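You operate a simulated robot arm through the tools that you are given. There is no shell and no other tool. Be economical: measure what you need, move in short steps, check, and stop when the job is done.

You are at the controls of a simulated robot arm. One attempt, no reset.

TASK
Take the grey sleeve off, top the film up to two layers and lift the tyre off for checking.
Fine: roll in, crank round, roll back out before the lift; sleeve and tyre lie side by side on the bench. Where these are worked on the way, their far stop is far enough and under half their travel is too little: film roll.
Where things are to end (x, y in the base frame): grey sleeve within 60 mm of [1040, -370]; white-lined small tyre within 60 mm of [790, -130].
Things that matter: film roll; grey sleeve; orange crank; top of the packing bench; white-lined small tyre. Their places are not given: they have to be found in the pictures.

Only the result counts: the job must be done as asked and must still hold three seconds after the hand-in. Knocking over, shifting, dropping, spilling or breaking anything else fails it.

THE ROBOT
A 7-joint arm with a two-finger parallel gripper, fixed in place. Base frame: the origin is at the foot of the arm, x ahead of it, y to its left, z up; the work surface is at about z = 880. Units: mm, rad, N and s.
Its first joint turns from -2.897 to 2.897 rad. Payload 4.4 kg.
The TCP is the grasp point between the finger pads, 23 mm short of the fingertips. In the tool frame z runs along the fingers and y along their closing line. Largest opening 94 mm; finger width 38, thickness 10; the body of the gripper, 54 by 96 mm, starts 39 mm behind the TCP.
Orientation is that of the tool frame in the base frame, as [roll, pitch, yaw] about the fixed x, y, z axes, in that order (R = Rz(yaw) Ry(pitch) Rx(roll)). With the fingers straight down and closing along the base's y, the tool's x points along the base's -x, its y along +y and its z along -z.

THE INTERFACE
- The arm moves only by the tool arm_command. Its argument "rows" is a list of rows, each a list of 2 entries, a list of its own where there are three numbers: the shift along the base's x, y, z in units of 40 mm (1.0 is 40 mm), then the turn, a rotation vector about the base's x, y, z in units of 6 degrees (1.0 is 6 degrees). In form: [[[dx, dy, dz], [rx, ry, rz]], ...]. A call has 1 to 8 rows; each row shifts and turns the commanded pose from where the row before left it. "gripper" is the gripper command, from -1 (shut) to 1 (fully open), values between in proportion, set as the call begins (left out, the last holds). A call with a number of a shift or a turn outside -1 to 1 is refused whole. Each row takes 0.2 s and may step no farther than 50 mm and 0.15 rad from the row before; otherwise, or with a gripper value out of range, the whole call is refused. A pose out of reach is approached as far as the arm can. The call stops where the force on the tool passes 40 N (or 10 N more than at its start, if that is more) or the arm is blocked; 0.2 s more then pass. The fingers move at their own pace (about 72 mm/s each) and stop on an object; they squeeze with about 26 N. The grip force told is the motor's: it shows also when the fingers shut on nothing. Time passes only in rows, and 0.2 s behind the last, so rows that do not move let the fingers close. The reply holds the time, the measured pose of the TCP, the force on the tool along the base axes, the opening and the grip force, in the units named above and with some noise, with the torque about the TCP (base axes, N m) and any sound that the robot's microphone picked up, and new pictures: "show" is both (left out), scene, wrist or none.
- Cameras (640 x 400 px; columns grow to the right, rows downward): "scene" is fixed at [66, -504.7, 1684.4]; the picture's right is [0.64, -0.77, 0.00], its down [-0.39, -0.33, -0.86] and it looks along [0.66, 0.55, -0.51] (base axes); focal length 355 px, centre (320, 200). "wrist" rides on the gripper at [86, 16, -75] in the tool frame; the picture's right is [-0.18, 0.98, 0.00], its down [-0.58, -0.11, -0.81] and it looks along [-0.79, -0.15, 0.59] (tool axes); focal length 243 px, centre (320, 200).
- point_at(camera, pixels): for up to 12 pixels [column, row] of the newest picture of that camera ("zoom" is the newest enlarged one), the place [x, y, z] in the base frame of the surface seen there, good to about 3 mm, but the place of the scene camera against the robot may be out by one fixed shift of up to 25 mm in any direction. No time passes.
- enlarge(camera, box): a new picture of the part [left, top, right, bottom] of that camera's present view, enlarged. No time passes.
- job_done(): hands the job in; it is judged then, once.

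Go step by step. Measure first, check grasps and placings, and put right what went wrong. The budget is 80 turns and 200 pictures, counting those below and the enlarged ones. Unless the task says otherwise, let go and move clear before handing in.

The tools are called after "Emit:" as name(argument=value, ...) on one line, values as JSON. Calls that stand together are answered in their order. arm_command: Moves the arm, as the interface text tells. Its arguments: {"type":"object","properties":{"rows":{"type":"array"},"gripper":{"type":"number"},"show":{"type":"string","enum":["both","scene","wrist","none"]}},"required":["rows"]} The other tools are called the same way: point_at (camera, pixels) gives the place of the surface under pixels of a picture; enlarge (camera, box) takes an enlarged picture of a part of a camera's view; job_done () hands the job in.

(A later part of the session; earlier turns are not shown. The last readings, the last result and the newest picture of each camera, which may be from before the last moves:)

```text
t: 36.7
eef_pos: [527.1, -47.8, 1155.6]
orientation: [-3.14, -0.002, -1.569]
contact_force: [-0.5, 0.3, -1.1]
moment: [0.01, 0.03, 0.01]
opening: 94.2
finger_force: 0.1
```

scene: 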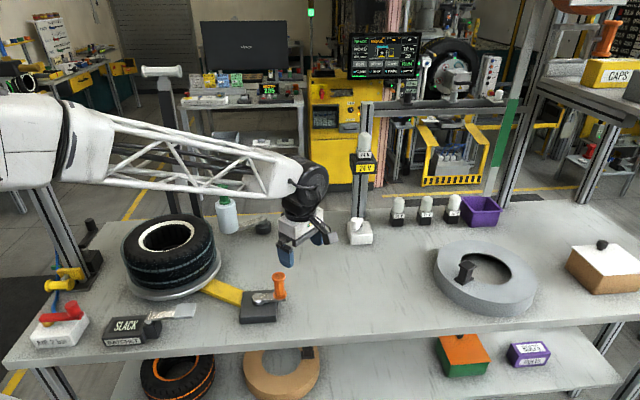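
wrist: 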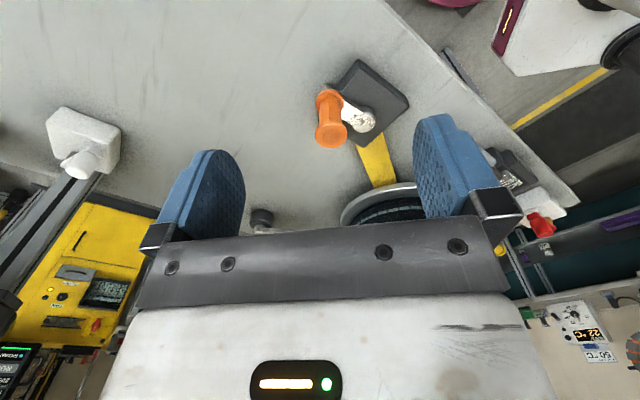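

Emit:
enlarge(camera="wrist", box=[290, 50, 420, 180])

Emit:
point_at(camera="wrist", pixels=[[331, 135], [317, 133], [346, 133], [331, 148], [329, 112], [329, 94], [366, 122], [360, 118], [375, 120], [340, 75], [400, 100], [350, 105]])

Emit:
enlarge(camera="scene", box=[100, 250, 320, 350])

```text
3.08 times, centred on (355, 115) of wrist
```

zoom: 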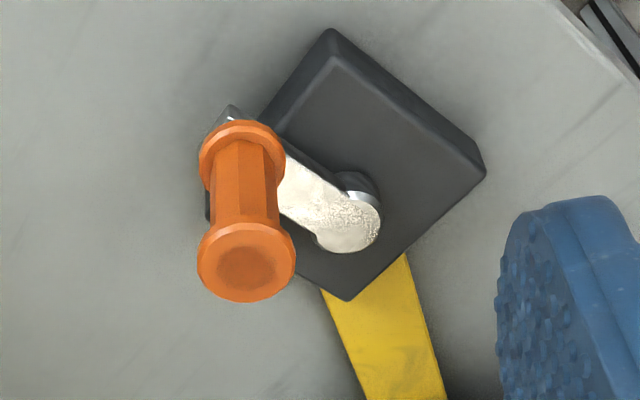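

```text
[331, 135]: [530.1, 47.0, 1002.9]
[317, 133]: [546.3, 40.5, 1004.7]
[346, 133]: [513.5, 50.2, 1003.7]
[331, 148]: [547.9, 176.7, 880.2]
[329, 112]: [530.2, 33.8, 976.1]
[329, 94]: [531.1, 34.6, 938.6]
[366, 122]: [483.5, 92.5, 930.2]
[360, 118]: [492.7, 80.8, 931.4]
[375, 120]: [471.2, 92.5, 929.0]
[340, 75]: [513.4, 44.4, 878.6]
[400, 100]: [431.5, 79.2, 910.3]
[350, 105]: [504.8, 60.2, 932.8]
```

```text
2.91 times, centred on (210, 300) of scene
```

zoom: 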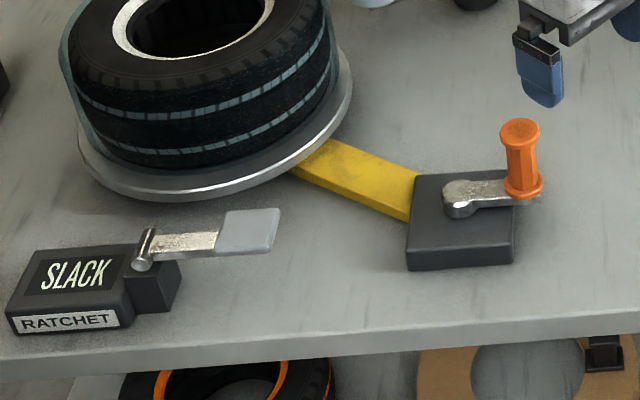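

Crank hinge ≈(487,90), knob centre ≈(530,46), z 945–1004. Descend over the knob and grip at z≈980.

Emit:
arm_command(rows=[[[0.07, 0.8, -0.2], [0, 0, 0]], [[0, 0.8, -0.4], [0, 0, 0]], [[0, 0.75, -0.8], [0, 0, 0]], [[0, 0, -1], [0, 0, 0]], [[0, 0, -1], [0, 0, 0]], [[0, 0, -1], [0, 0, 0]], [[0, 0, 0], [0, 0, 0]]], show="wrist")

Emit:
arm_command(rows=[[[0, 0, 0], [0, 0, 0]], [[0, 0, 0], [0, 0, 0]], [[0, 0, 0], [0, 0, 0]], [[0, 0, 0], [0, 0, 0]]], gripper=-1)

```text
t: 38.3
eef_pos: [531.2, 46.4, 979.8]
orientation: [3.14, -0.005, -1.569]
contact_force: [0.1, -1.1, -0.2]
moment: [-0.05, 0.02, 0.0]
opening: 93.9
finger_force: 0.1
```

wrist: 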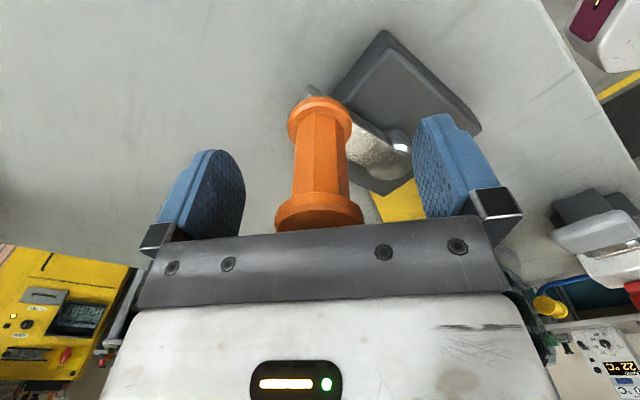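

```text
t: 39.3
eef_pos: [531.4, 46.1, 980.8]
orientation: [-3.137, -0.004, -1.569]
contact_force: [14.8, -4.0, -5.6]
moment: [0.08, 0.18, -0.47]
opening: 36.6
finger_force: 45.5
```

scene: 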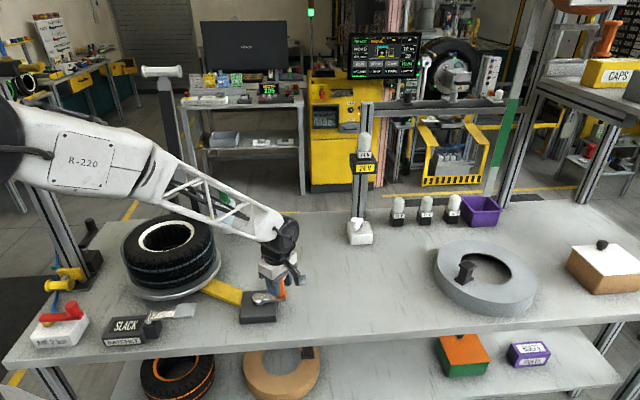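
wrist: 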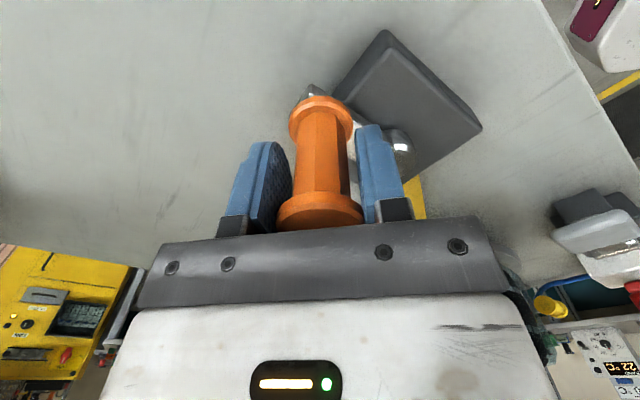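

Gripped. Test turning counter-clockwise by 30°.

Emit:
arm_command(rows=[[[0.25, 0.33, 0], [0, 0, 0]], [[0.15, 0.38, 0], [0, 0, 0]]], show="wrist")

```text
t: 39.9
eef_pos: [547.7, 75.0, 980.7]
orientation: [-3.139, -0.004, -1.569]
contact_force: [5.5, 9.9, -11.4]
moment: [0.41, 0.2, -0.81]
opening: 36.9
finger_force: 44.8
```

wrist: 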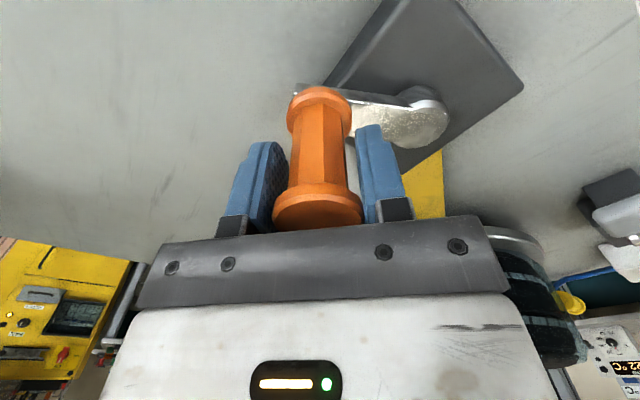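

It turns. Continue the circle.

Emit:
arm_command(rows=[[[0.05, 0.41, 0], [0, 0, 0]], [[-0.06, 0.405, 0], [0, 0, 0]], [[-0.16, 0.38, 0], [0, 0, 0]], [[-0.25, 0.32, 0], [0, 0, 0]], [[-0.33, 0.25, 0], [0, 0, 0]], [[-0.38, 0.15, 0], [0, 0, 0]]])

```text
t: 40.4
eef_pos: [549.6, 95.0, 981.6]
orientation: [-3.137, -0.005, -1.567]
contact_force: [16.1, -1.2, -6.9]
moment: [0.37, 0.46, 0.1]
opening: 37.7
finger_force: 45.2
stopped in row 2: the force on the tool passed its limit at 78 N (the readings are from after the stop); the commanded pose is now the measured one
```

scene: 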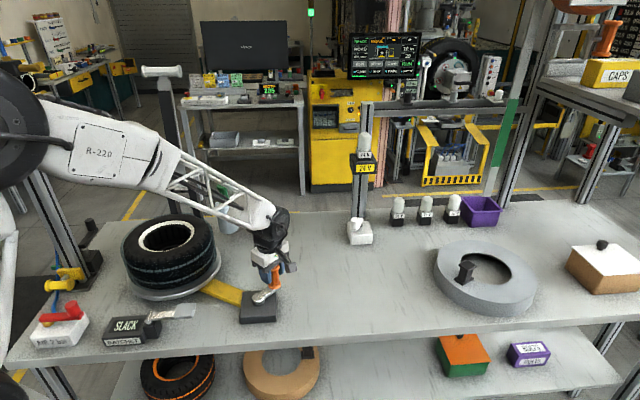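
wrist: 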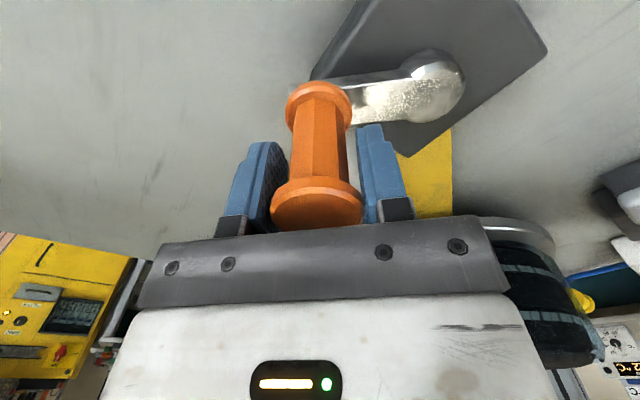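

Blocked at (550,95). Check where the hinge really is from this view.

Emit:
point_at(camera="wrist", pixels=[[437, 72], [415, 85], [460, 75], [440, 52], [440, 95], [310, 200], [318, 95], [400, 80]])

Emit:
enlarge(camera="scene", box=[220, 230, 320, 330])

```text
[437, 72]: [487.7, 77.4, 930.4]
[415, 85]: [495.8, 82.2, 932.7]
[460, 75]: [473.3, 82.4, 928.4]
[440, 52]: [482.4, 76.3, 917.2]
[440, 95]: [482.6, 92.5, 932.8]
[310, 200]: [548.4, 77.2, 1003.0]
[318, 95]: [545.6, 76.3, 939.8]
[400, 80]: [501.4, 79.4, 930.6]
```

```text
4.00 times, centred on (270, 280) of scene
```

zoom: 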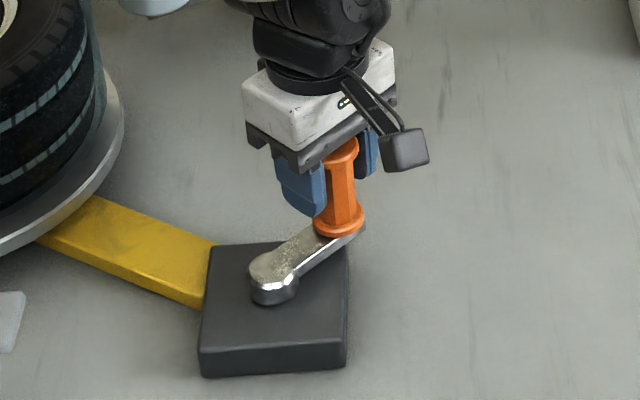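

The hinge estimate is uncertain; release, rise and re-measure the hinge and knob properly.

Emit:
arm_command(rows=[[[0, 0, 0], [0, 0, 0]], [[0, 0, 0], [0, 0, 0]], [[0, 0, 0], [0, 0, 0]], [[0, 0, 0.5], [0, 0, 0]], [[0, -0.8, 0.5], [0, 0, 0]], [[0, -1, 0.5], [0, 0, 0]], [[0, -0.7, 0.5], [0, 0, 0]], [[0, 0, 0], [0, 0, 0]]], gripper=1, show="wrist")

Emit:
enlarge(camera="wrist", box=[280, 30, 440, 190])

```text
t: 42.2
eef_pos: [548.3, -3.9, 1061.1]
orientation: [-3.138, -0.004, -1.567]
contact_force: [0.2, 0.1, -0.5]
moment: [0.01, -0.01, -0.02]
opening: 94.0
finger_force: 0.0
```

wrist: 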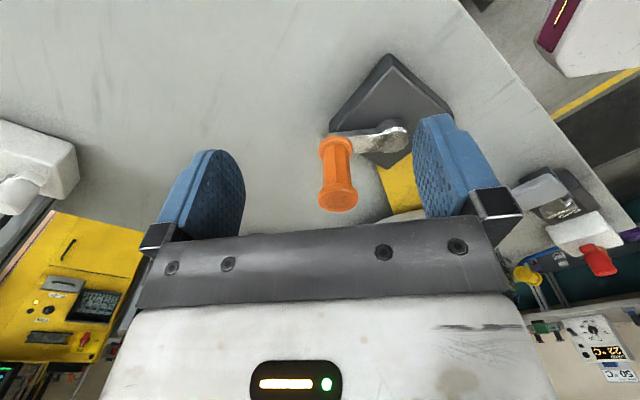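

```text
2.50 times, centred on (360, 110) of wrist
```

zoom: 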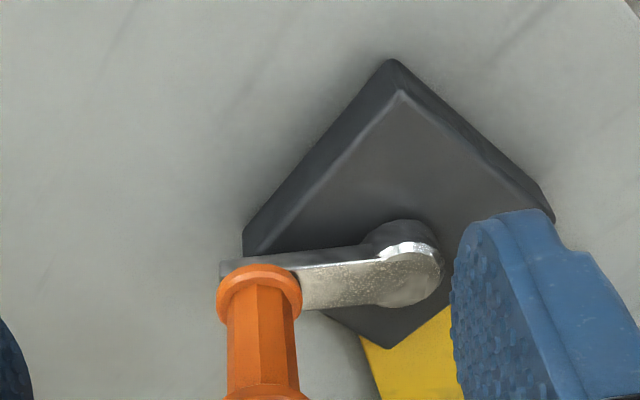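

Emit:
point_at(camera="zoom", pixels=[[408, 275], [438, 275], [408, 248], [408, 302], [380, 280], [320, 285], [320, 268], [320, 305], [400, 95], [545, 215], [250, 245], [388, 335]])

Emit:
point_at(camera="wrist", pixels=[[338, 196], [319, 194], [357, 194], [338, 208], [338, 184], [335, 165], [326, 160], [348, 160]])

```text
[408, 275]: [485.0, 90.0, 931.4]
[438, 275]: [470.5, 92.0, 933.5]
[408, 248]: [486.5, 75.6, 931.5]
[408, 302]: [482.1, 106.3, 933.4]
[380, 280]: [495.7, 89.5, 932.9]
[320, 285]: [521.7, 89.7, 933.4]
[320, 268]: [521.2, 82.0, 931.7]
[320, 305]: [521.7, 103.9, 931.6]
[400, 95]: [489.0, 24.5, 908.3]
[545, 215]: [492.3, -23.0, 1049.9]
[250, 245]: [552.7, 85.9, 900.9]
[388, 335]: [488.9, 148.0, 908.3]
```

```text
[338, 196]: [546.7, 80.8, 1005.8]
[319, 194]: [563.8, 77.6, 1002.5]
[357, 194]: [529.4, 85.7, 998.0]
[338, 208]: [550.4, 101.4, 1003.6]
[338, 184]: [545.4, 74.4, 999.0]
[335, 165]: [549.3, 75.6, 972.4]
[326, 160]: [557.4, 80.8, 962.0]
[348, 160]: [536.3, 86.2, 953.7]
```

Hinge (486,90), knob (547,90): geometry was right, so counter-clockwise is a hard stop. Regrip and turn clockwise.

Emit:
arm_command(rows=[[[0, 1, 0], [0, 0, 0]], [[-0.03, 1, 0], [0, 0, 0]], [[0, 0.35, -0.5], [0, 0, 0]], [[0, 0, -1], [0, 0, 0]], [[0, 0, -0.53], [0, 0, 0]], [[0, 0, 0], [0, 0, 0]]], show="none")

Emit:
arm_command(rows=[[[0, 0, 0], [0, 0, 0]], [[0, 0, 0], [0, 0, 0]], [[0, 0, 0], [0, 0, 0]], [[0, 0, 0], [0, 0, 0]]], gripper=-1, show="scene")

```text
t: 43.6
eef_pos: [547.2, 89.9, 980.8]
orientation: [-3.137, -0.003, -1.568]
contact_force: [-0.5, 0.1, 0.2]
moment: [0.0, 0.0, -0.01]
opening: 93.9
finger_force: 0.1
```

```text
t: 44.3
eef_pos: [551.1, 91.0, 980.4]
orientation: [-3.136, -0.004, -1.569]
contact_force: [20.0, -4.1, -8.3]
moment: [0.1, 0.45, 0.09]
opening: 37.6
finger_force: 26.4
stopped in row 3: the force on the tool passed its limit at 49 N (the readings are from after the stop); the commanded pose is now the measured one
```

scene: 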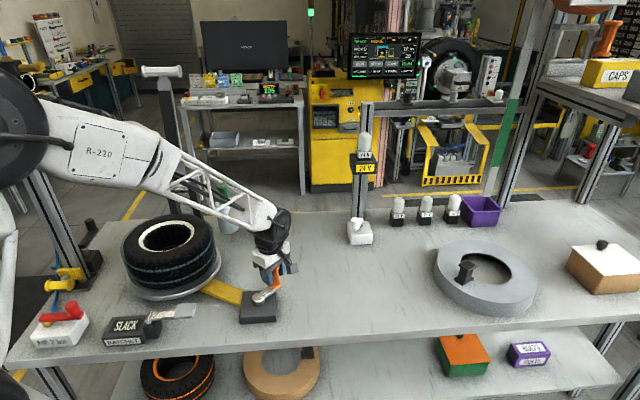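

Grip holds. Turn clockwise about (490,90), radius 62.

Emit:
arm_command(rows=[[[-0.045, -0.4, 0], [0, 0, -0.5]], [[-0.15, -0.38, 0], [0, 0, -0.5]], [[-0.24, -0.325, 0], [0, 0, -0.5]], [[-0.32, -0.25, 0], [0, 0, -0.5]], [[-0.37, -0.16, 0], [0, 0, -0.5]], [[-0.4, -0.06, 0], [0, 0, -0.5]]])

```text
t: 45.2
eef_pos: [532.0, 44.0, 979.9]
orientation: [-3.129, -0.002, -1.732]
contact_force: [-4.1, -1.4, -1.1]
moment: [-0.4, 0.06, 0.41]
opening: 37.8
finger_force: 45.1
stopped in row 4: the force on the tool passed its limit at 45 N (the readings are from after the stop); the commanded pose is now the measured one
```

scene: 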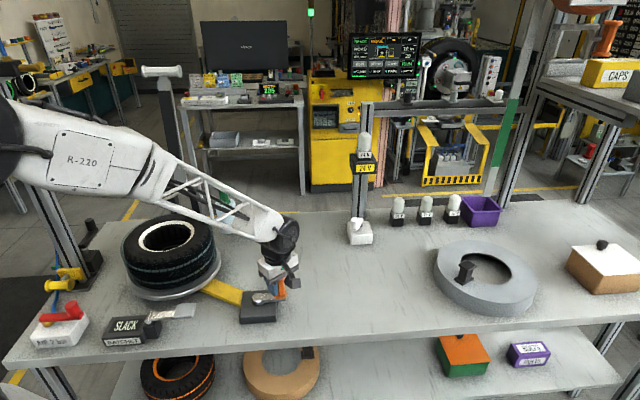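
wrist: 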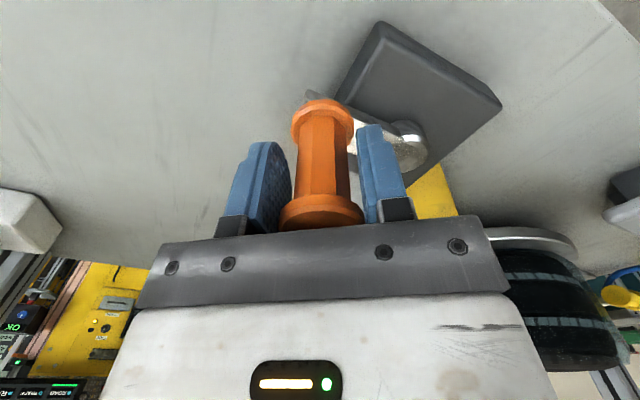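

Clockwise stopped at the start angle, while counter-clockwise moved before. The knob probably doesn't spin freely, so I'll go counter-clockwise with the tool turning along with the crank.

Emit:
arm_command(rows=[[[0.115, 0.115, 0], [0, 0, 1]], [[0.1, 0.13, 0], [0, 0, 1]], [[0.09, 0.14, 0], [0, 0, 1]], [[0.07, 0.15, 0], [0, 0, 1]], [[0.06, 0.15, 0], [0, 0, 1]], [[0.04, 0.16, 0], [0, 0, 1]]], show="none")

Emit:
arm_command(rows=[[[0.025, 0.16, 0], [0, 0, 1]], [[0.01, 0.16, 0], [0, 0, 1]]], show="none")

Emit:
arm_command(rows=[[[-0.01, 0.16, 0], [0, 0, 1]], [[-0.025, 0.16, 0], [0, 0, 1]]], show="wrist")

```text
t: 46.6
eef_pos: [551.0, 77.2, 981.5]
orientation: [-3.132, -0.003, -1.104]
contact_force: [9.5, 4.8, -17.3]
moment: [-0.09, 0.38, -0.31]
opening: 37.2
finger_force: 44.4
```

```text
t: 47.2
eef_pos: [552.6, 91.2, 981.0]
orientation: [-3.132, -0.002, -0.895]
contact_force: [12.3, 3.2, -21.7]
moment: [-0.22, 0.18, -0.21]
opening: 37.4
finger_force: 45.0
```

```text
t: 47.8
eef_pos: [550.8, 104.3, 981.2]
orientation: [-3.131, -0.004, -0.685]
contact_force: [-3.7, 0.3, 3.0]
moment: [0.03, 0.18, -0.14]
opening: 37.0
finger_force: 45.1
```

wrist: 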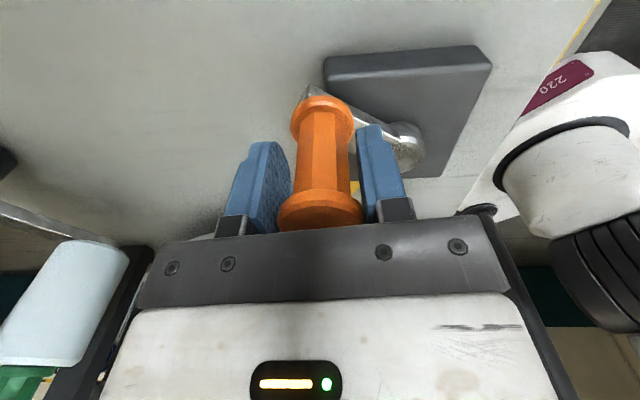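

It passes the former sticking point: no real stop. Continue counter-clockwise with matching rotation.

Emit:
arm_command(rows=[[[-0.045, 0.157, 0], [0, 0, 1]], [[-0.062, 0.151, 0], [0, 0, 1]], [[-0.077, 0.144, 0], [0, 0, 1]], [[-0.092, 0.135, 0], [0, 0, 1]], [[-0.105, 0.125, 0], [0, 0, 1]], [[-0.118, 0.113, 0], [0, 0, 1]], [[-0.129, 0.1, 0], [0, 0, 1]], [[-0.139, 0.086, 0], [0, 0, 1]]], show="scene")

```text
t: 49.4
eef_pos: [528.5, 139.6, 981.7]
orientation: [-3.129, -0.006, -0.008]
contact_force: [3.0, 9.1, -4.4]
moment: [-0.28, 0.17, -0.14]
opening: 37.1
finger_force: 44.6
stopped in row 7: the force on the tool passed its limit at 40 N (the readings are from after the stop); the commanded pose is now the measured one
```

scene: 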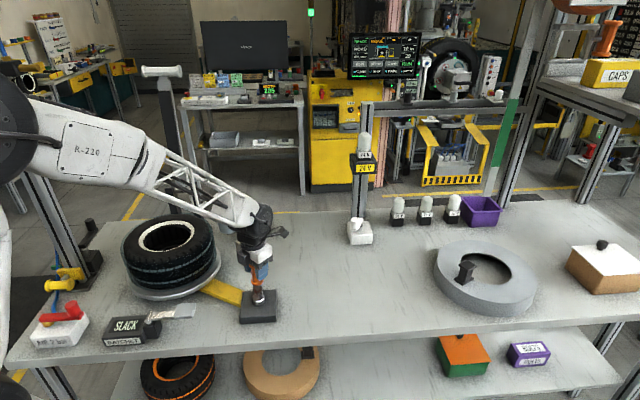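

Only a marginal 40 N from radial strain; refit gives hinge (488.7,90.3), R 63.5. Continue.

Emit:
arm_command(rows=[[[-0.134, 0.097, 0], [0, 0, 1]], [[-0.144, 0.083, 0], [0, 0, 1]], [[-0.152, 0.067, 0], [0, 0, 1]], [[-0.158, 0.051, 0], [0, 0, 1]], [[-0.162, 0.034, 0], [0, 0, 1]]], show="wrist")

```text
t: 49.9
eef_pos: [521.0, 143.4, 985.1]
orientation: [-3.134, -0.005, 0.109]
contact_force: [7.9, 12.7, -12.3]
moment: [-0.07, 0.43, -0.15]
opening: 37.4
finger_force: 44.7
out of reach, approached as far as the arm can: row 2
stopped in row 2: the force on the tool passed its limit at 146 N (the readings are from after the stop); the commanded pose is now the measured one
```

wrist: 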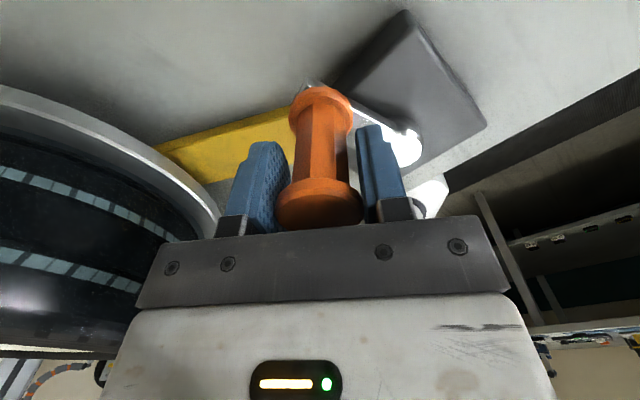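

Wrist limit reached (rel ≈ −9°). Release, rise, and rotate the hand back by 225° for a long counter-clockwise stroke.

Emit:
arm_command(rows=[[[0, 0, 0], [0, 0, 0]], [[0, 0, 0], [0, 0, 0]], [[0, 0, 0], [0, 0, 0]], [[0, 0, 0.5], [0, 0, 0]], [[0, 0, 1], [0, 0, 0]], [[0, 0, 0.9], [0, 0, 0]], [[0, 0, 0], [0, 0, -1]], [[0, 0, 0], [0, 0, -1]]], gripper=1, show="none")

Emit:
arm_command(rows=[[[0, 0, 0], [0, 0, -1]], [[0, 0, 0], [0, 0, -1]], [[0, 0, 0], [0, 0, -1]], [[0, 0, 0], [0, 0, -1]], [[0, 0, 0], [0, 0, -1]], [[0, 0, 0], [0, 0, -1]], [[0, 0, 0], [0, 0, -1]], [[0, 0, 0], [0, 0, -1]]], show="none")

Emit:
arm_command(rows=[[[0, 0, 0], [0, 0, -1]], [[0, 0, 0], [0, 0, -1]], [[0, 0, 0], [0, 0, -1]], [[0, 0, 0], [0, 0, -1]], [[0, 0, 0], [0, 0, -1]], [[0, 0, 0], [0, 0, -1]], [[0, 0, 0], [0, 0, -1]], [[0, 0, 0], [0, 0, -1]]])

```text
t: 51.7
eef_pos: [518.9, 143.8, 1081.0]
orientation: [-3.133, -0.006, -0.101]
contact_force: [0.4, -0.3, 0.2]
moment: [-0.01, 0.01, 0.01]
opening: 93.8
finger_force: 0.0
```

```text
t: 53.5
eef_pos: [520.5, 144.5, 1080.2]
orientation: [-3.133, -0.006, -0.939]
contact_force: [0.0, -0.9, 0.3]
moment: [0.01, -0.03, 0.01]
opening: 94.2
finger_force: 0.1
```

```text
t: 55.3
eef_pos: [520.7, 144.9, 1081.1]
orientation: [-3.133, -0.006, -1.776]
contact_force: [-0.9, -0.2, -0.6]
moment: [-0.05, 0.02, -0.06]
opening: 94.0
finger_force: 0.0
```

scene: 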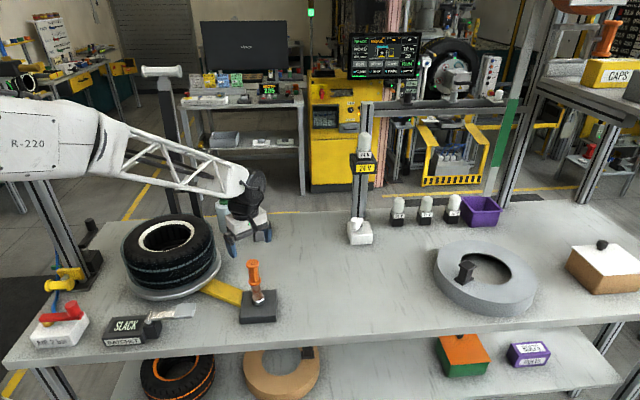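
wrist: 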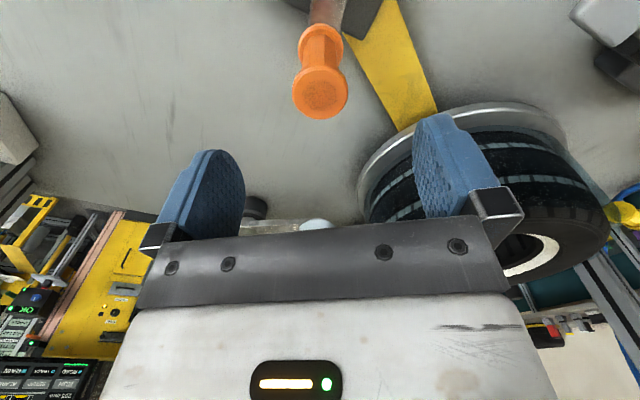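

Check knob position before regripping.

Emit:
point_at(camera="wrist", pixels=[[320, 95], [294, 92], [346, 90], [320, 118], [319, 68]])

Emit:
enlarge(camera="scene", box=[100, 200, 300, 325])

```text
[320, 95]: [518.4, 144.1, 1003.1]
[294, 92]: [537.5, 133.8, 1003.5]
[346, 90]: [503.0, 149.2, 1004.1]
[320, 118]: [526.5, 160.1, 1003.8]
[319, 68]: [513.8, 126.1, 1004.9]
```

```text
3.20 times, centred on (200, 262) of scene
```

zoom: 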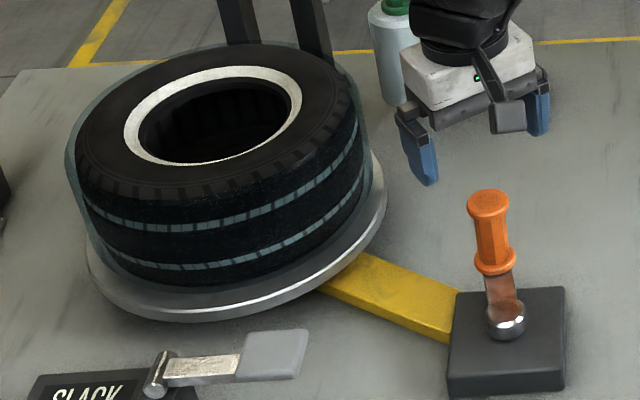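

Knob is centred at (520,143), right under the TCP. Rotate the rest, descend and grip.

Emit:
arm_command(rows=[[[0, 0, 0], [0, 0, -1]], [[0, 0, 0], [0, 0, -1]], [[0, 0, 0], [0, 0, -1]], [[0, 0, 0], [0, 0, -1]], [[0, 0, 0], [0, 0, -1]], [[0, 0, 0], [0, 0, -1]], [[0, 0, 0], [0, 0, -1]], [[0, 0, 0], [0, 0, -1]]], show="none")

Emit:
arm_command(rows=[[[0, 0, 0], [0, 0, -1]], [[0, 0, 0], [0, 0, -1]], [[0, 0, 0], [0, 0, -1]], [[0, 0, 0], [0, 0, -1]], [[0, 0, 0], [0, 0, -1]], [[0, 0, 0], [0, 0, -1]], [[0, 0, 0], [0, 0, -1]], [[0, 0, 0], [0, 0, -1]]], show="none")

Emit:
arm_command(rows=[[[0, -0.03, 0], [0, 0, -1]], [[0, 0, 0], [0, 0, -1]], [[0, 0, 0], [0, 0, -1]], [[0, 0, 0], [0, 0, -0.5]], [[0, 0, -1], [0, 0, 0]], [[0, 0, -1], [0, 0, 0]], [[0, 0, -0.5], [0, 0, 0]], [[0, 0, 0], [0, 0, 0]]], show="wrist")

Emit:
arm_command(rows=[[[0, 0, 0], [0, 0, 0]], [[0, 0, 0], [0, 0, 0]], [[0, 0, 0], [0, 0, 0]], [[0, 0, 0], [0, 0, 0]]], gripper=-1, show="scene")

```text
t: 57.1
eef_pos: [520.3, 143.3, 1080.7]
orientation: [-3.135, -0.005, -2.616]
contact_force: [0.2, -0.6, -0.6]
moment: [-0.01, -0.01, 0.02]
opening: 94.3
finger_force: 0.0
```

```text
t: 58.9
eef_pos: [519.4, 143.6, 1079.7]
orientation: [-3.134, -0.007, 2.832]
contact_force: [-1.0, 0.0, -0.1]
moment: [-0.04, 0.02, 0.01]
opening: 94.0
finger_force: 0.0
```

```text
t: 60.7
eef_pos: [520.9, 142.0, 981.3]
orientation: [-3.133, -0.005, 2.467]
contact_force: [-1.0, -0.5, -0.2]
moment: [0.04, -0.01, -0.01]
opening: 94.1
finger_force: 0.1
```

wrist: 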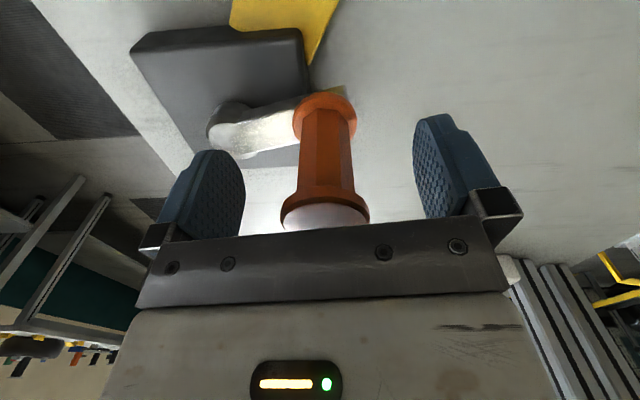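

```text
t: 61.5
eef_pos: [521.1, 144.5, 981.2]
orientation: [-3.136, -0.006, 2.467]
contact_force: [10.5, 19.2, -8.5]
moment: [-0.27, 0.17, -0.15]
opening: 37.5
finger_force: 44.8
stopped in row 3: the force on the tool passed its limit at 48 N (the readings are from after the stop); the commanded pose is now the measured one
```

scene: 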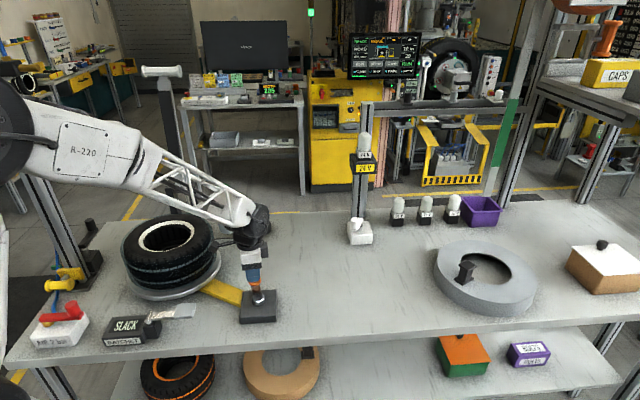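

Knob is slightly farther out than the TCP; nudge outward and continue counter-clockwise, 48° per call.

Emit:
arm_command(rows=[[[-0.129, 0.109, 0], [0, 0, 1]], [[-0.157, 0.063, 0], [0, 0, 1]], [[-0.163, 0.046, 0], [0, 0, 1]], [[-0.166, 0.029, 0], [0, 0, 1]], [[-0.169, 0.011, 0], [0, 0, 1]], [[-0.169, -0.006, 0], [0, 0, 1]], [[-0.167, -0.024, 0], [0, 0, 1]], [[-0.164, -0.041, 0], [0, 0, 1]]], show="scene")

```text
t: 63.3
eef_pos: [468.9, 151.1, 982.3]
orientation: [-3.136, -0.004, -2.976]
contact_force: [-4.2, -9.9, -14.9]
moment: [0.26, -0.36, -0.48]
opening: 37.2
finger_force: 45.2
```

scene: 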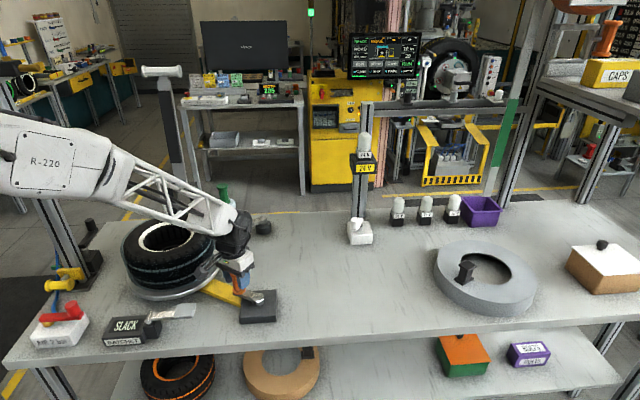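

Emit:
arm_command(rows=[[[-0.149, -0.074, 0], [0, 0, 1]], [[-0.147, -0.075, 0], [0, 0, 1]], [[-0.138, -0.09, 0], [0, 0, 1]], [[-0.128, -0.104, 0], [0, 0, 1]], [[-0.117, -0.117, 0], [0, 0, 1]], [[-0.104, -0.128, 0], [0, 0, 1]], [[-0.09, -0.138, 0], [0, 0, 1]], [[-0.075, -0.147, 0], [0, 0, 1]]], show="scene")

```text
t: 64.1
eef_pos: [454.1, 144.5, 981.8]
orientation: [-3.137, -0.006, -2.712]
contact_force: [-16.2, 6.5, 5.4]
moment: [-0.31, 0.3, -0.5]
opening: 37.4
finger_force: 45.2
stopped in row 3: the force on the tool passed its limit at 45 N (the readings are from after the stop); the commanded pose is now the measured one
```

scene: 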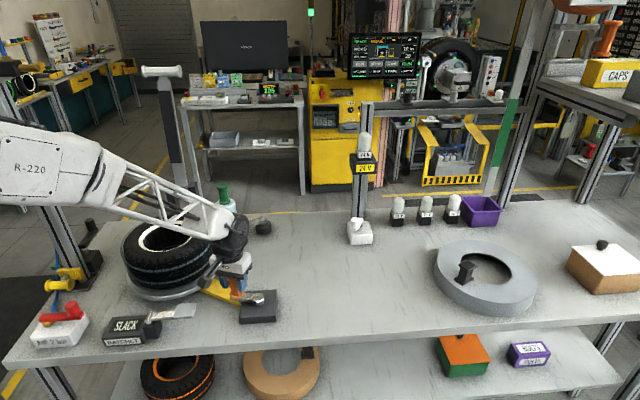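

Small radial strain again (refit hinge (488,90.5), R 64.5). Continue.

Emit:
arm_command(rows=[[[-0.151, -0.077, 0], [0, 0, 1]], [[-0.127, -0.111, 0], [0, 0, 1]], [[-0.115, -0.124, 0], [0, 0, 1]], [[-0.101, -0.135, 0], [0, 0, 1]], [[-0.087, -0.145, 0], [0, 0, 1]], [[-0.071, -0.153, 0], [0, 0, 1]], [[-0.055, -0.16, 0], [0, 0, 1]], [[-0.038, -0.165, 0], [0, 0, 1]]], show="scene")

```text
t: 65.2
eef_pos: [433.7, 121.8, 983.3]
orientation: [-3.135, -0.003, -2.224]
contact_force: [13.8, -24.0, -6.3]
moment: [0.28, 0.34, -0.79]
opening: 37.3
finger_force: 45.1
stopped in row 5: the force on the tool passed its limit at 43 N (the readings are from after the stop); the commanded pose is now the measured one
```

scene: 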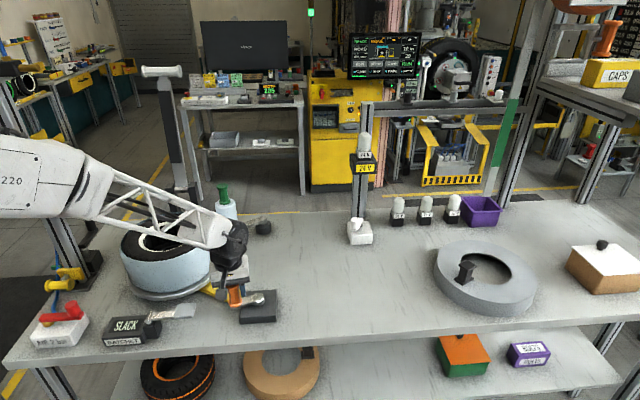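

The tyre's look changed: it is now wrapped in whitish film (160,268). Enlarge before going on.

Emit:
enlarge(camera="scene", box=[90, 205, 290, 330])

Emit:
enlarge(camera="scene", box=[190, 20, 440, 110])

```text
3.20 times, centred on (190, 268) of scene
```

zoom: 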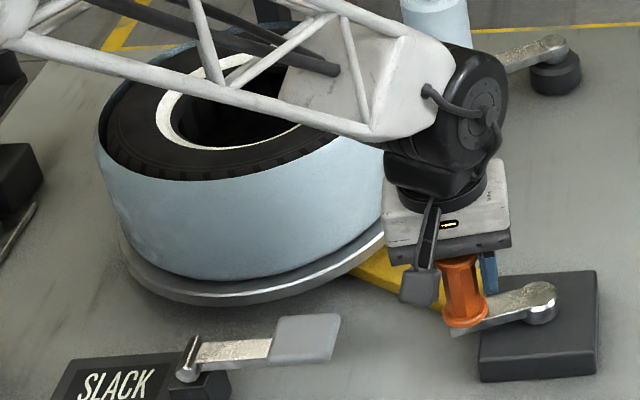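

```text
2.56 times, centred on (315, 65) of scene
```

zoom: 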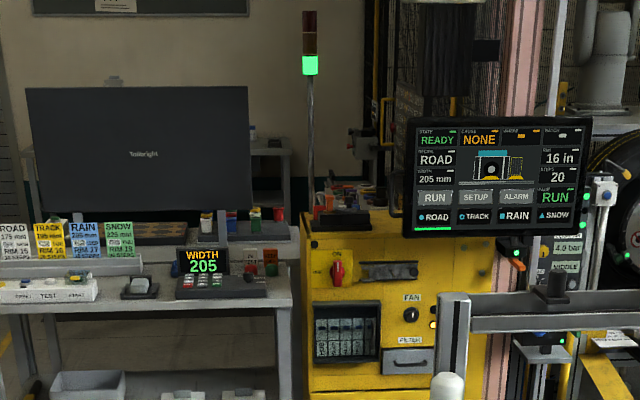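

The film changed from a single translucent shell to a dense second layer in one discrete step. I'll ease slightly forward to take tension off, then recheck.

Emit:
arm_command(rows=[[[-0.04, -0.17, 0], [0, 0, 1]], [[-0.06, -0.157, 0], [0, 0, 1]]], show="wrist")

Emit:
arm_command(rows=[[[0, 0, 0], [0, 0, 0]], [[0, 0, 0], [0, 0, 0]], [[0, 0, 0], [0, 0, 0]], [[0, 0, 0.5], [0, 0, 0]], [[0, 0, 1], [0, 0, 0]], [[0, 0, 1], [0, 0, 0]], [[0.5, -0.8, 0.8], [0, 0, 0]], [[0.5, -0.8, 0.8], [0, 0, 0]]], gripper=1)

Emit:
enlarge(camera="scene", box=[90, 205, 290, 330])

```text
t: 65.8
eef_pos: [427.7, 109.7, 982.7]
orientation: [-3.137, -0.002, -2.01]
contact_force: [-31.4, 5.3, 16.0]
moment: [-0.31, -0.23, -0.36]
opening: 37.3
finger_force: 44.7
```

wrist: 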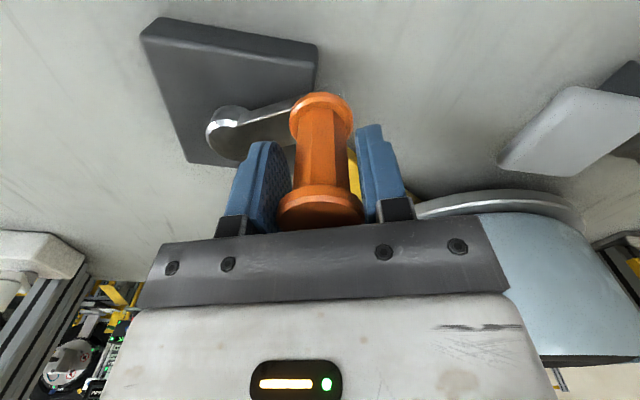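

```text
t: 67.7
eef_pos: [470.3, 45.2, 1148.9]
orientation: [-3.136, -0.003, -2.013]
contact_force: [-0.1, 0.2, -0.4]
moment: [0.06, -0.02, -0.01]
opening: 93.9
finger_force: 0.1
```

scene: 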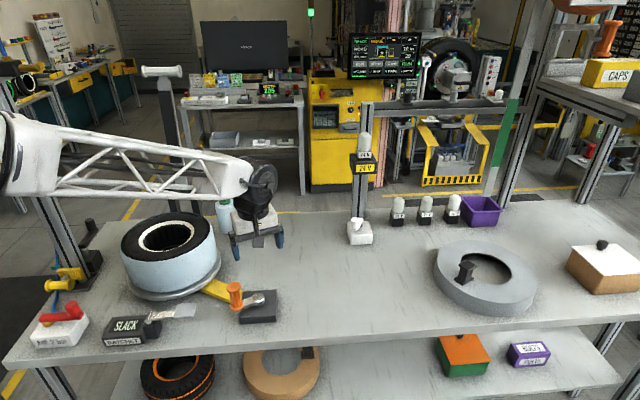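
wrist: 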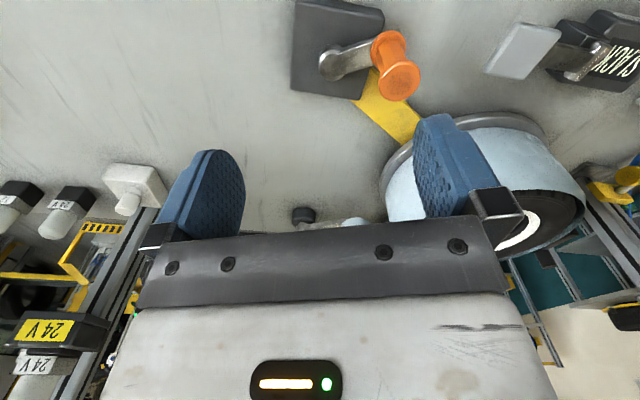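

```text
3.20 times, centred on (190, 268) of scene
```

zoom: 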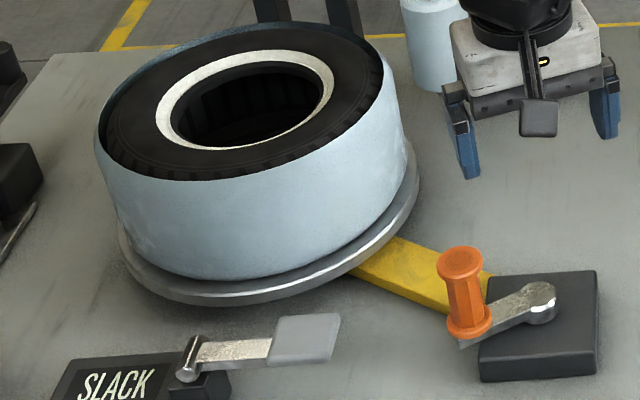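

Film is now dense all around. Next swing the roll back out: move above its knob with yaw ≈ −197°.

Emit:
arm_command(rows=[[[0.3, 0.652, 0.06], [0, 0, -0.973]], [[0.3, 0.652, 0.06], [0, 0, -0.973]], [[0.3, 0.652, 0.06], [0, 0, -0.973]], [[0.3, 0.652, 0.06], [0, 0, -0.973]], [[0.3, 0.652, 0.06], [0, 0, -0.973]], [[0.3, 0.652, 0.06], [0, 0, -0.973]], [[0.3, 0.652, 0.06], [0, 0, -0.973]]], show="wrist")

```text
t: 69.2
eef_pos: [554.4, 229.2, 1165.4]
orientation: [-3.134, -0.005, -2.728]
contact_force: [0.3, -0.1, 0.1]
moment: [-0.02, 0.03, 0.03]
opening: 93.9
finger_force: 0.2
```

wrist: 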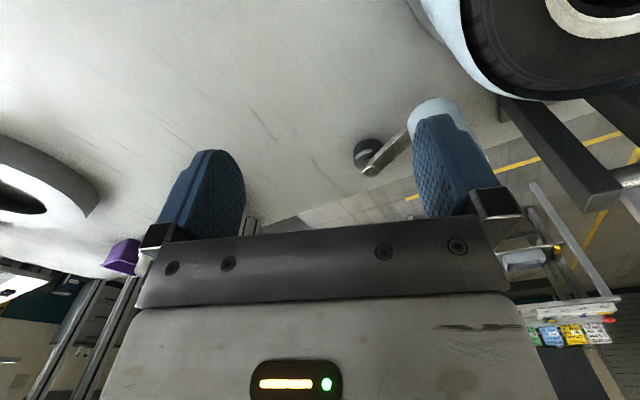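

Emit:
point_at(camera="wrist", pixels=[[371, 168], [410, 130], [432, 105], [560, 25], [580, 30], [520, 75]])

Emit:
arm_command(rows=[[[0.3, 0.652, 0.06], [0, 0, -0.973]], [[0.3, 0.652, 0.06], [0, 0, -0.973]], [[0.3, 0.652, 0.06], [0, 0, -0.973]], [[0.3, 0.652, 0.06], [0, 0, -0.973]], [[0.3, 0.652, 0.06], [0, 0, -0.973]], [[0.3, 0.652, 0.06], [0, 0, -0.973]], [[0.3, 0.652, 0.06], [0, 0, -0.973]]])

```text
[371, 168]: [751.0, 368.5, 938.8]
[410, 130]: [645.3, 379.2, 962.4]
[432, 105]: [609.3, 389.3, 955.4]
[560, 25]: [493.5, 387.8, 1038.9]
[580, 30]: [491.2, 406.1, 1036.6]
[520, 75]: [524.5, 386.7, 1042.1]
```

```text
t: 70.8
eef_pos: [638.2, 411.2, 1181.4]
orientation: [-3.134, -0.003, 2.841]
contact_force: [0.6, 1.0, -0.5]
moment: [0.01, -0.02, -0.01]
opening: 94.2
finger_force: 0.0
```

scene: 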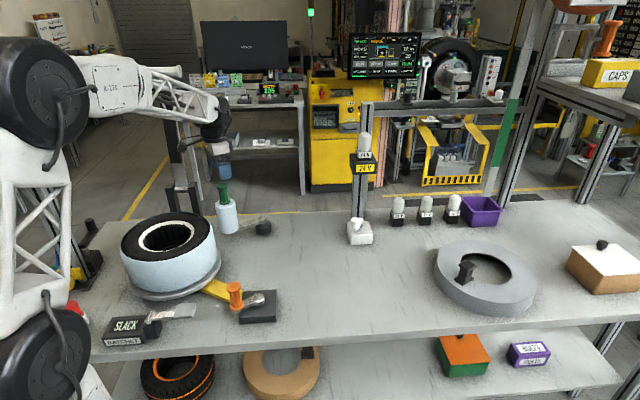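
wrist: 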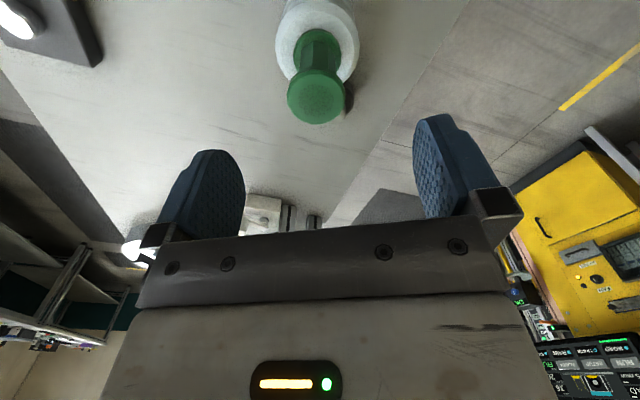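

Emit:
point_at(camera="wrist", pixels=[[317, 97], [288, 95], [345, 95], [318, 122], [317, 72]])

Emit:
arm_command(rows=[[[0, 0, -1], [0, 0, 0]], [[0, 0, -1], [0, 0, 0]], [[0, 0, -0.25], [0, 0, 0]], [[0, 0, 0], [0, 0, 0]]], show="wrist")

```text
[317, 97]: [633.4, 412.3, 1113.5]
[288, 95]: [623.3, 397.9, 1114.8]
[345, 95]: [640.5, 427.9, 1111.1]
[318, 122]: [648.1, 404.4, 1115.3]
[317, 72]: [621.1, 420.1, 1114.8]
```

```text
t: 71.8
eef_pos: [636.0, 412.7, 1090.5]
orientation: [-3.135, -0.005, 2.844]
contact_force: [-0.1, 0.0, -0.6]
moment: [-0.01, 0.02, 0.02]
opening: 93.5
finger_force: 0.1
```

wrist: 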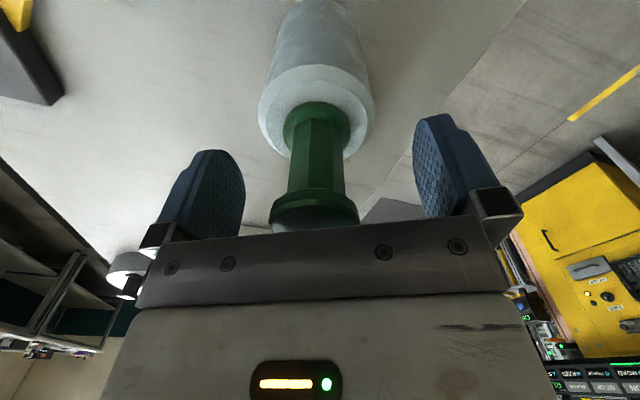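

Close on the knob, and start swinging back counter-clockwise.

Emit:
arm_command(rows=[[[-0.03, 0, 0], [0, 0, 0]], [[0, 0, 0], [0, 0, 0]], [[0, 0, 0], [0, 0, 0]], [[0, 0, 0], [0, 0, 0]]], gripper=-1, show="none")

Emit:
arm_command(rows=[[[-0.112, -0.416, 0], [0, 0, 1]], [[-0.057, -0.427, 0], [0, 0, 1]], [[0, -0.431, 0], [0, 0, 1]], [[0.056, -0.427, 0], [0, 0, 1]]])

```text
t: 72.7
eef_pos: [634.1, 409.1, 1090.2]
orientation: [-3.133, -0.005, 2.842]
contact_force: [-6.9, -11.8, 5.1]
moment: [0.1, -0.1, -0.08]
opening: 37.9
finger_force: 45.6
stopped in row 4: the force on the tool passed its limit at 42 N (the readings are from after the stop); the commanded pose is now the measured one
```

```text
t: 73.7
eef_pos: [630.4, 343.5, 1091.0]
orientation: [-3.134, -0.003, -3.02]
contact_force: [29.4, 6.4, -9.0]
moment: [-0.23, 0.77, -0.11]
opening: 37.5
finger_force: 44.8
```

scene: 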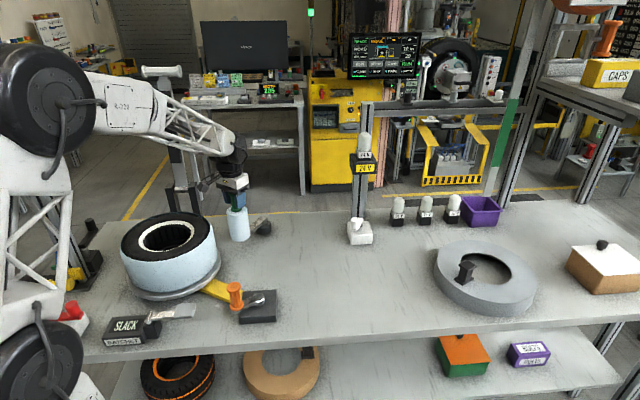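
wrist: 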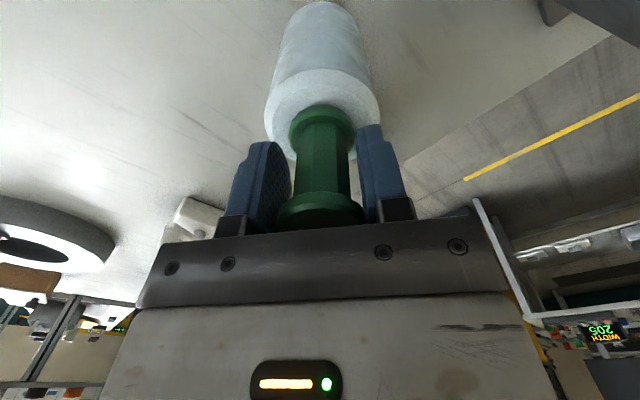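

Slight strain in x; bias inward and continue.

Emit:
arm_command(rows=[[[0.171, -0.416, 0], [0, 0, 1]], [[0.185, -0.398, 0], [0, 0, 1]], [[0.215, -0.373, 0], [0, 0, 1]], [[0.262, -0.342, 0], [0, 0, 1]], [[0.304, -0.305, 0], [0, 0, 1]], [[0.342, -0.262, 0], [0, 0, 1]], [[0.373, -0.216, 0], [0, 0, 1]], [[0.398, -0.165, 0], [0, 0, 1]]], show="scene")

```text
t: 75.5
eef_pos: [720.9, 241.9, 1090.9]
orientation: [-3.132, -0.004, -2.182]
contact_force: [1.1, 20.5, 5.1]
moment: [-0.44, -0.01, 0.5]
opening: 36.8
finger_force: 45.4
```

scene: 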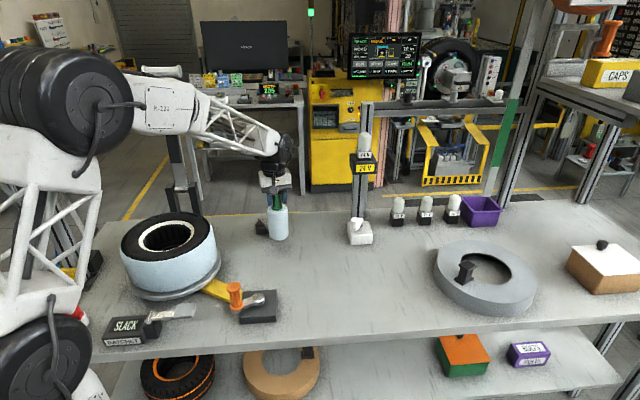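

Emit:
arm_command(rows=[[[0.42, -0.05, 0], [0, 0, 1]], [[0.429, -0.02, 0], [0, 0, 1]], [[0.431, 0.015, 0], [0, 0, 1]], [[0.425, 0.071, 0], [0, 0, 1]], [[0.412, 0.126, 0], [0, 0, 1]], [[0.392, 0.179, 0], [0, 0, 1]], [[0.365, 0.228, 0], [0, 0, 1]], [[0.33, 0.274, 0], [0, 0, 1]]])

```text
t: 77.3
eef_pos: [848.4, 277.2, 1089.3]
orientation: [-3.132, -0.006, -1.345]
contact_force: [10.2, -8.2, -5.0]
moment: [0.08, -0.14, -0.37]
opening: 37.8
finger_force: 44.9
```

scene: 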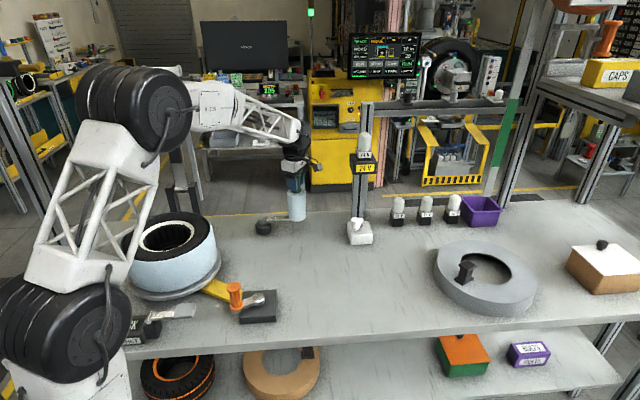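
wrist: 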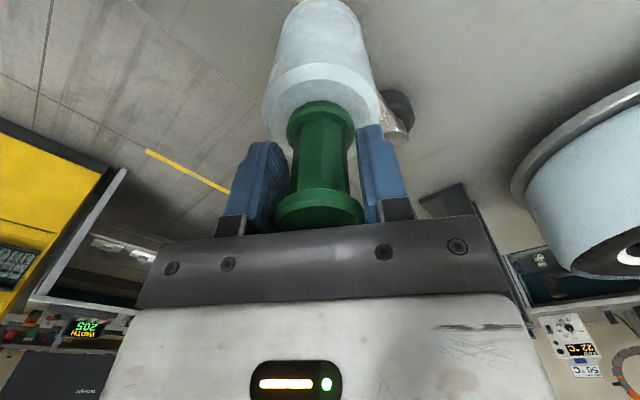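

Roll is back at its outer place (848,277). Release, rise and go look at the tyre.

Emit:
arm_command(rows=[[[0, 0, 0], [0, 0, 0]], [[0, 0, 0], [0, 0, 0]], [[0, 0, 0], [0, 0, 0]], [[0, 0, 0.8], [0, 0, 0]], [[0, 0, 1], [0, 0, 0]], [[0, 0, 1], [0, 0, 0]], [[-0.8, -0.5, 0.5], [0, 0, 0]], [[-1, -0.5, 0.3], [0, 0, 0]]], gripper=1, show="scene")

Emit:
arm_command(rows=[[[-1, -0.5, 0], [0, 0, 0]], [[-1, -0.5, 0], [0, 0, 0]], [[-1, -0.5, 0], [0, 0, 0]], [[-1, -0.5, 0], [0, 0, 0]], [[-1, -0.5, 0], [0, 0, 0]], [[-1, -0.5, 0], [0, 0, 0]], [[-1, -0.5, 0], [0, 0, 0]], [[-1, 0, 0], [0, 0, 0]]], show="wrist")

```text
t: 79.1
eef_pos: [777.8, 235.1, 1231.2]
orientation: [-3.135, -0.003, -1.345]
contact_force: [0.6, 0.2, -0.3]
moment: [-0.04, -0.04, -0.02]
opening: 94.0
finger_force: 0.1
```

scene: 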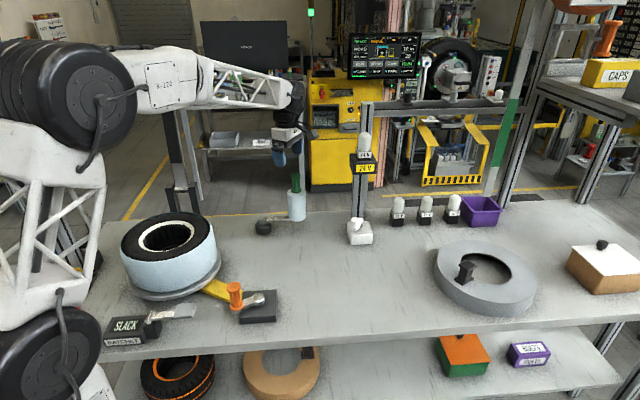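

```text
t: 80.9
eef_pos: [457.4, 94.3, 1233.8]
orientation: [-3.135, -0.006, -1.347]
contact_force: [-0.8, -0.5, -0.5]
moment: [0.01, -0.02, 0.0]
opening: 94.0
finger_force: 0.0
```

wrist: 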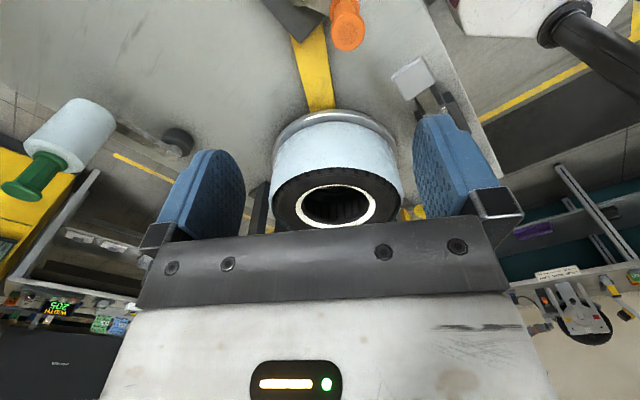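

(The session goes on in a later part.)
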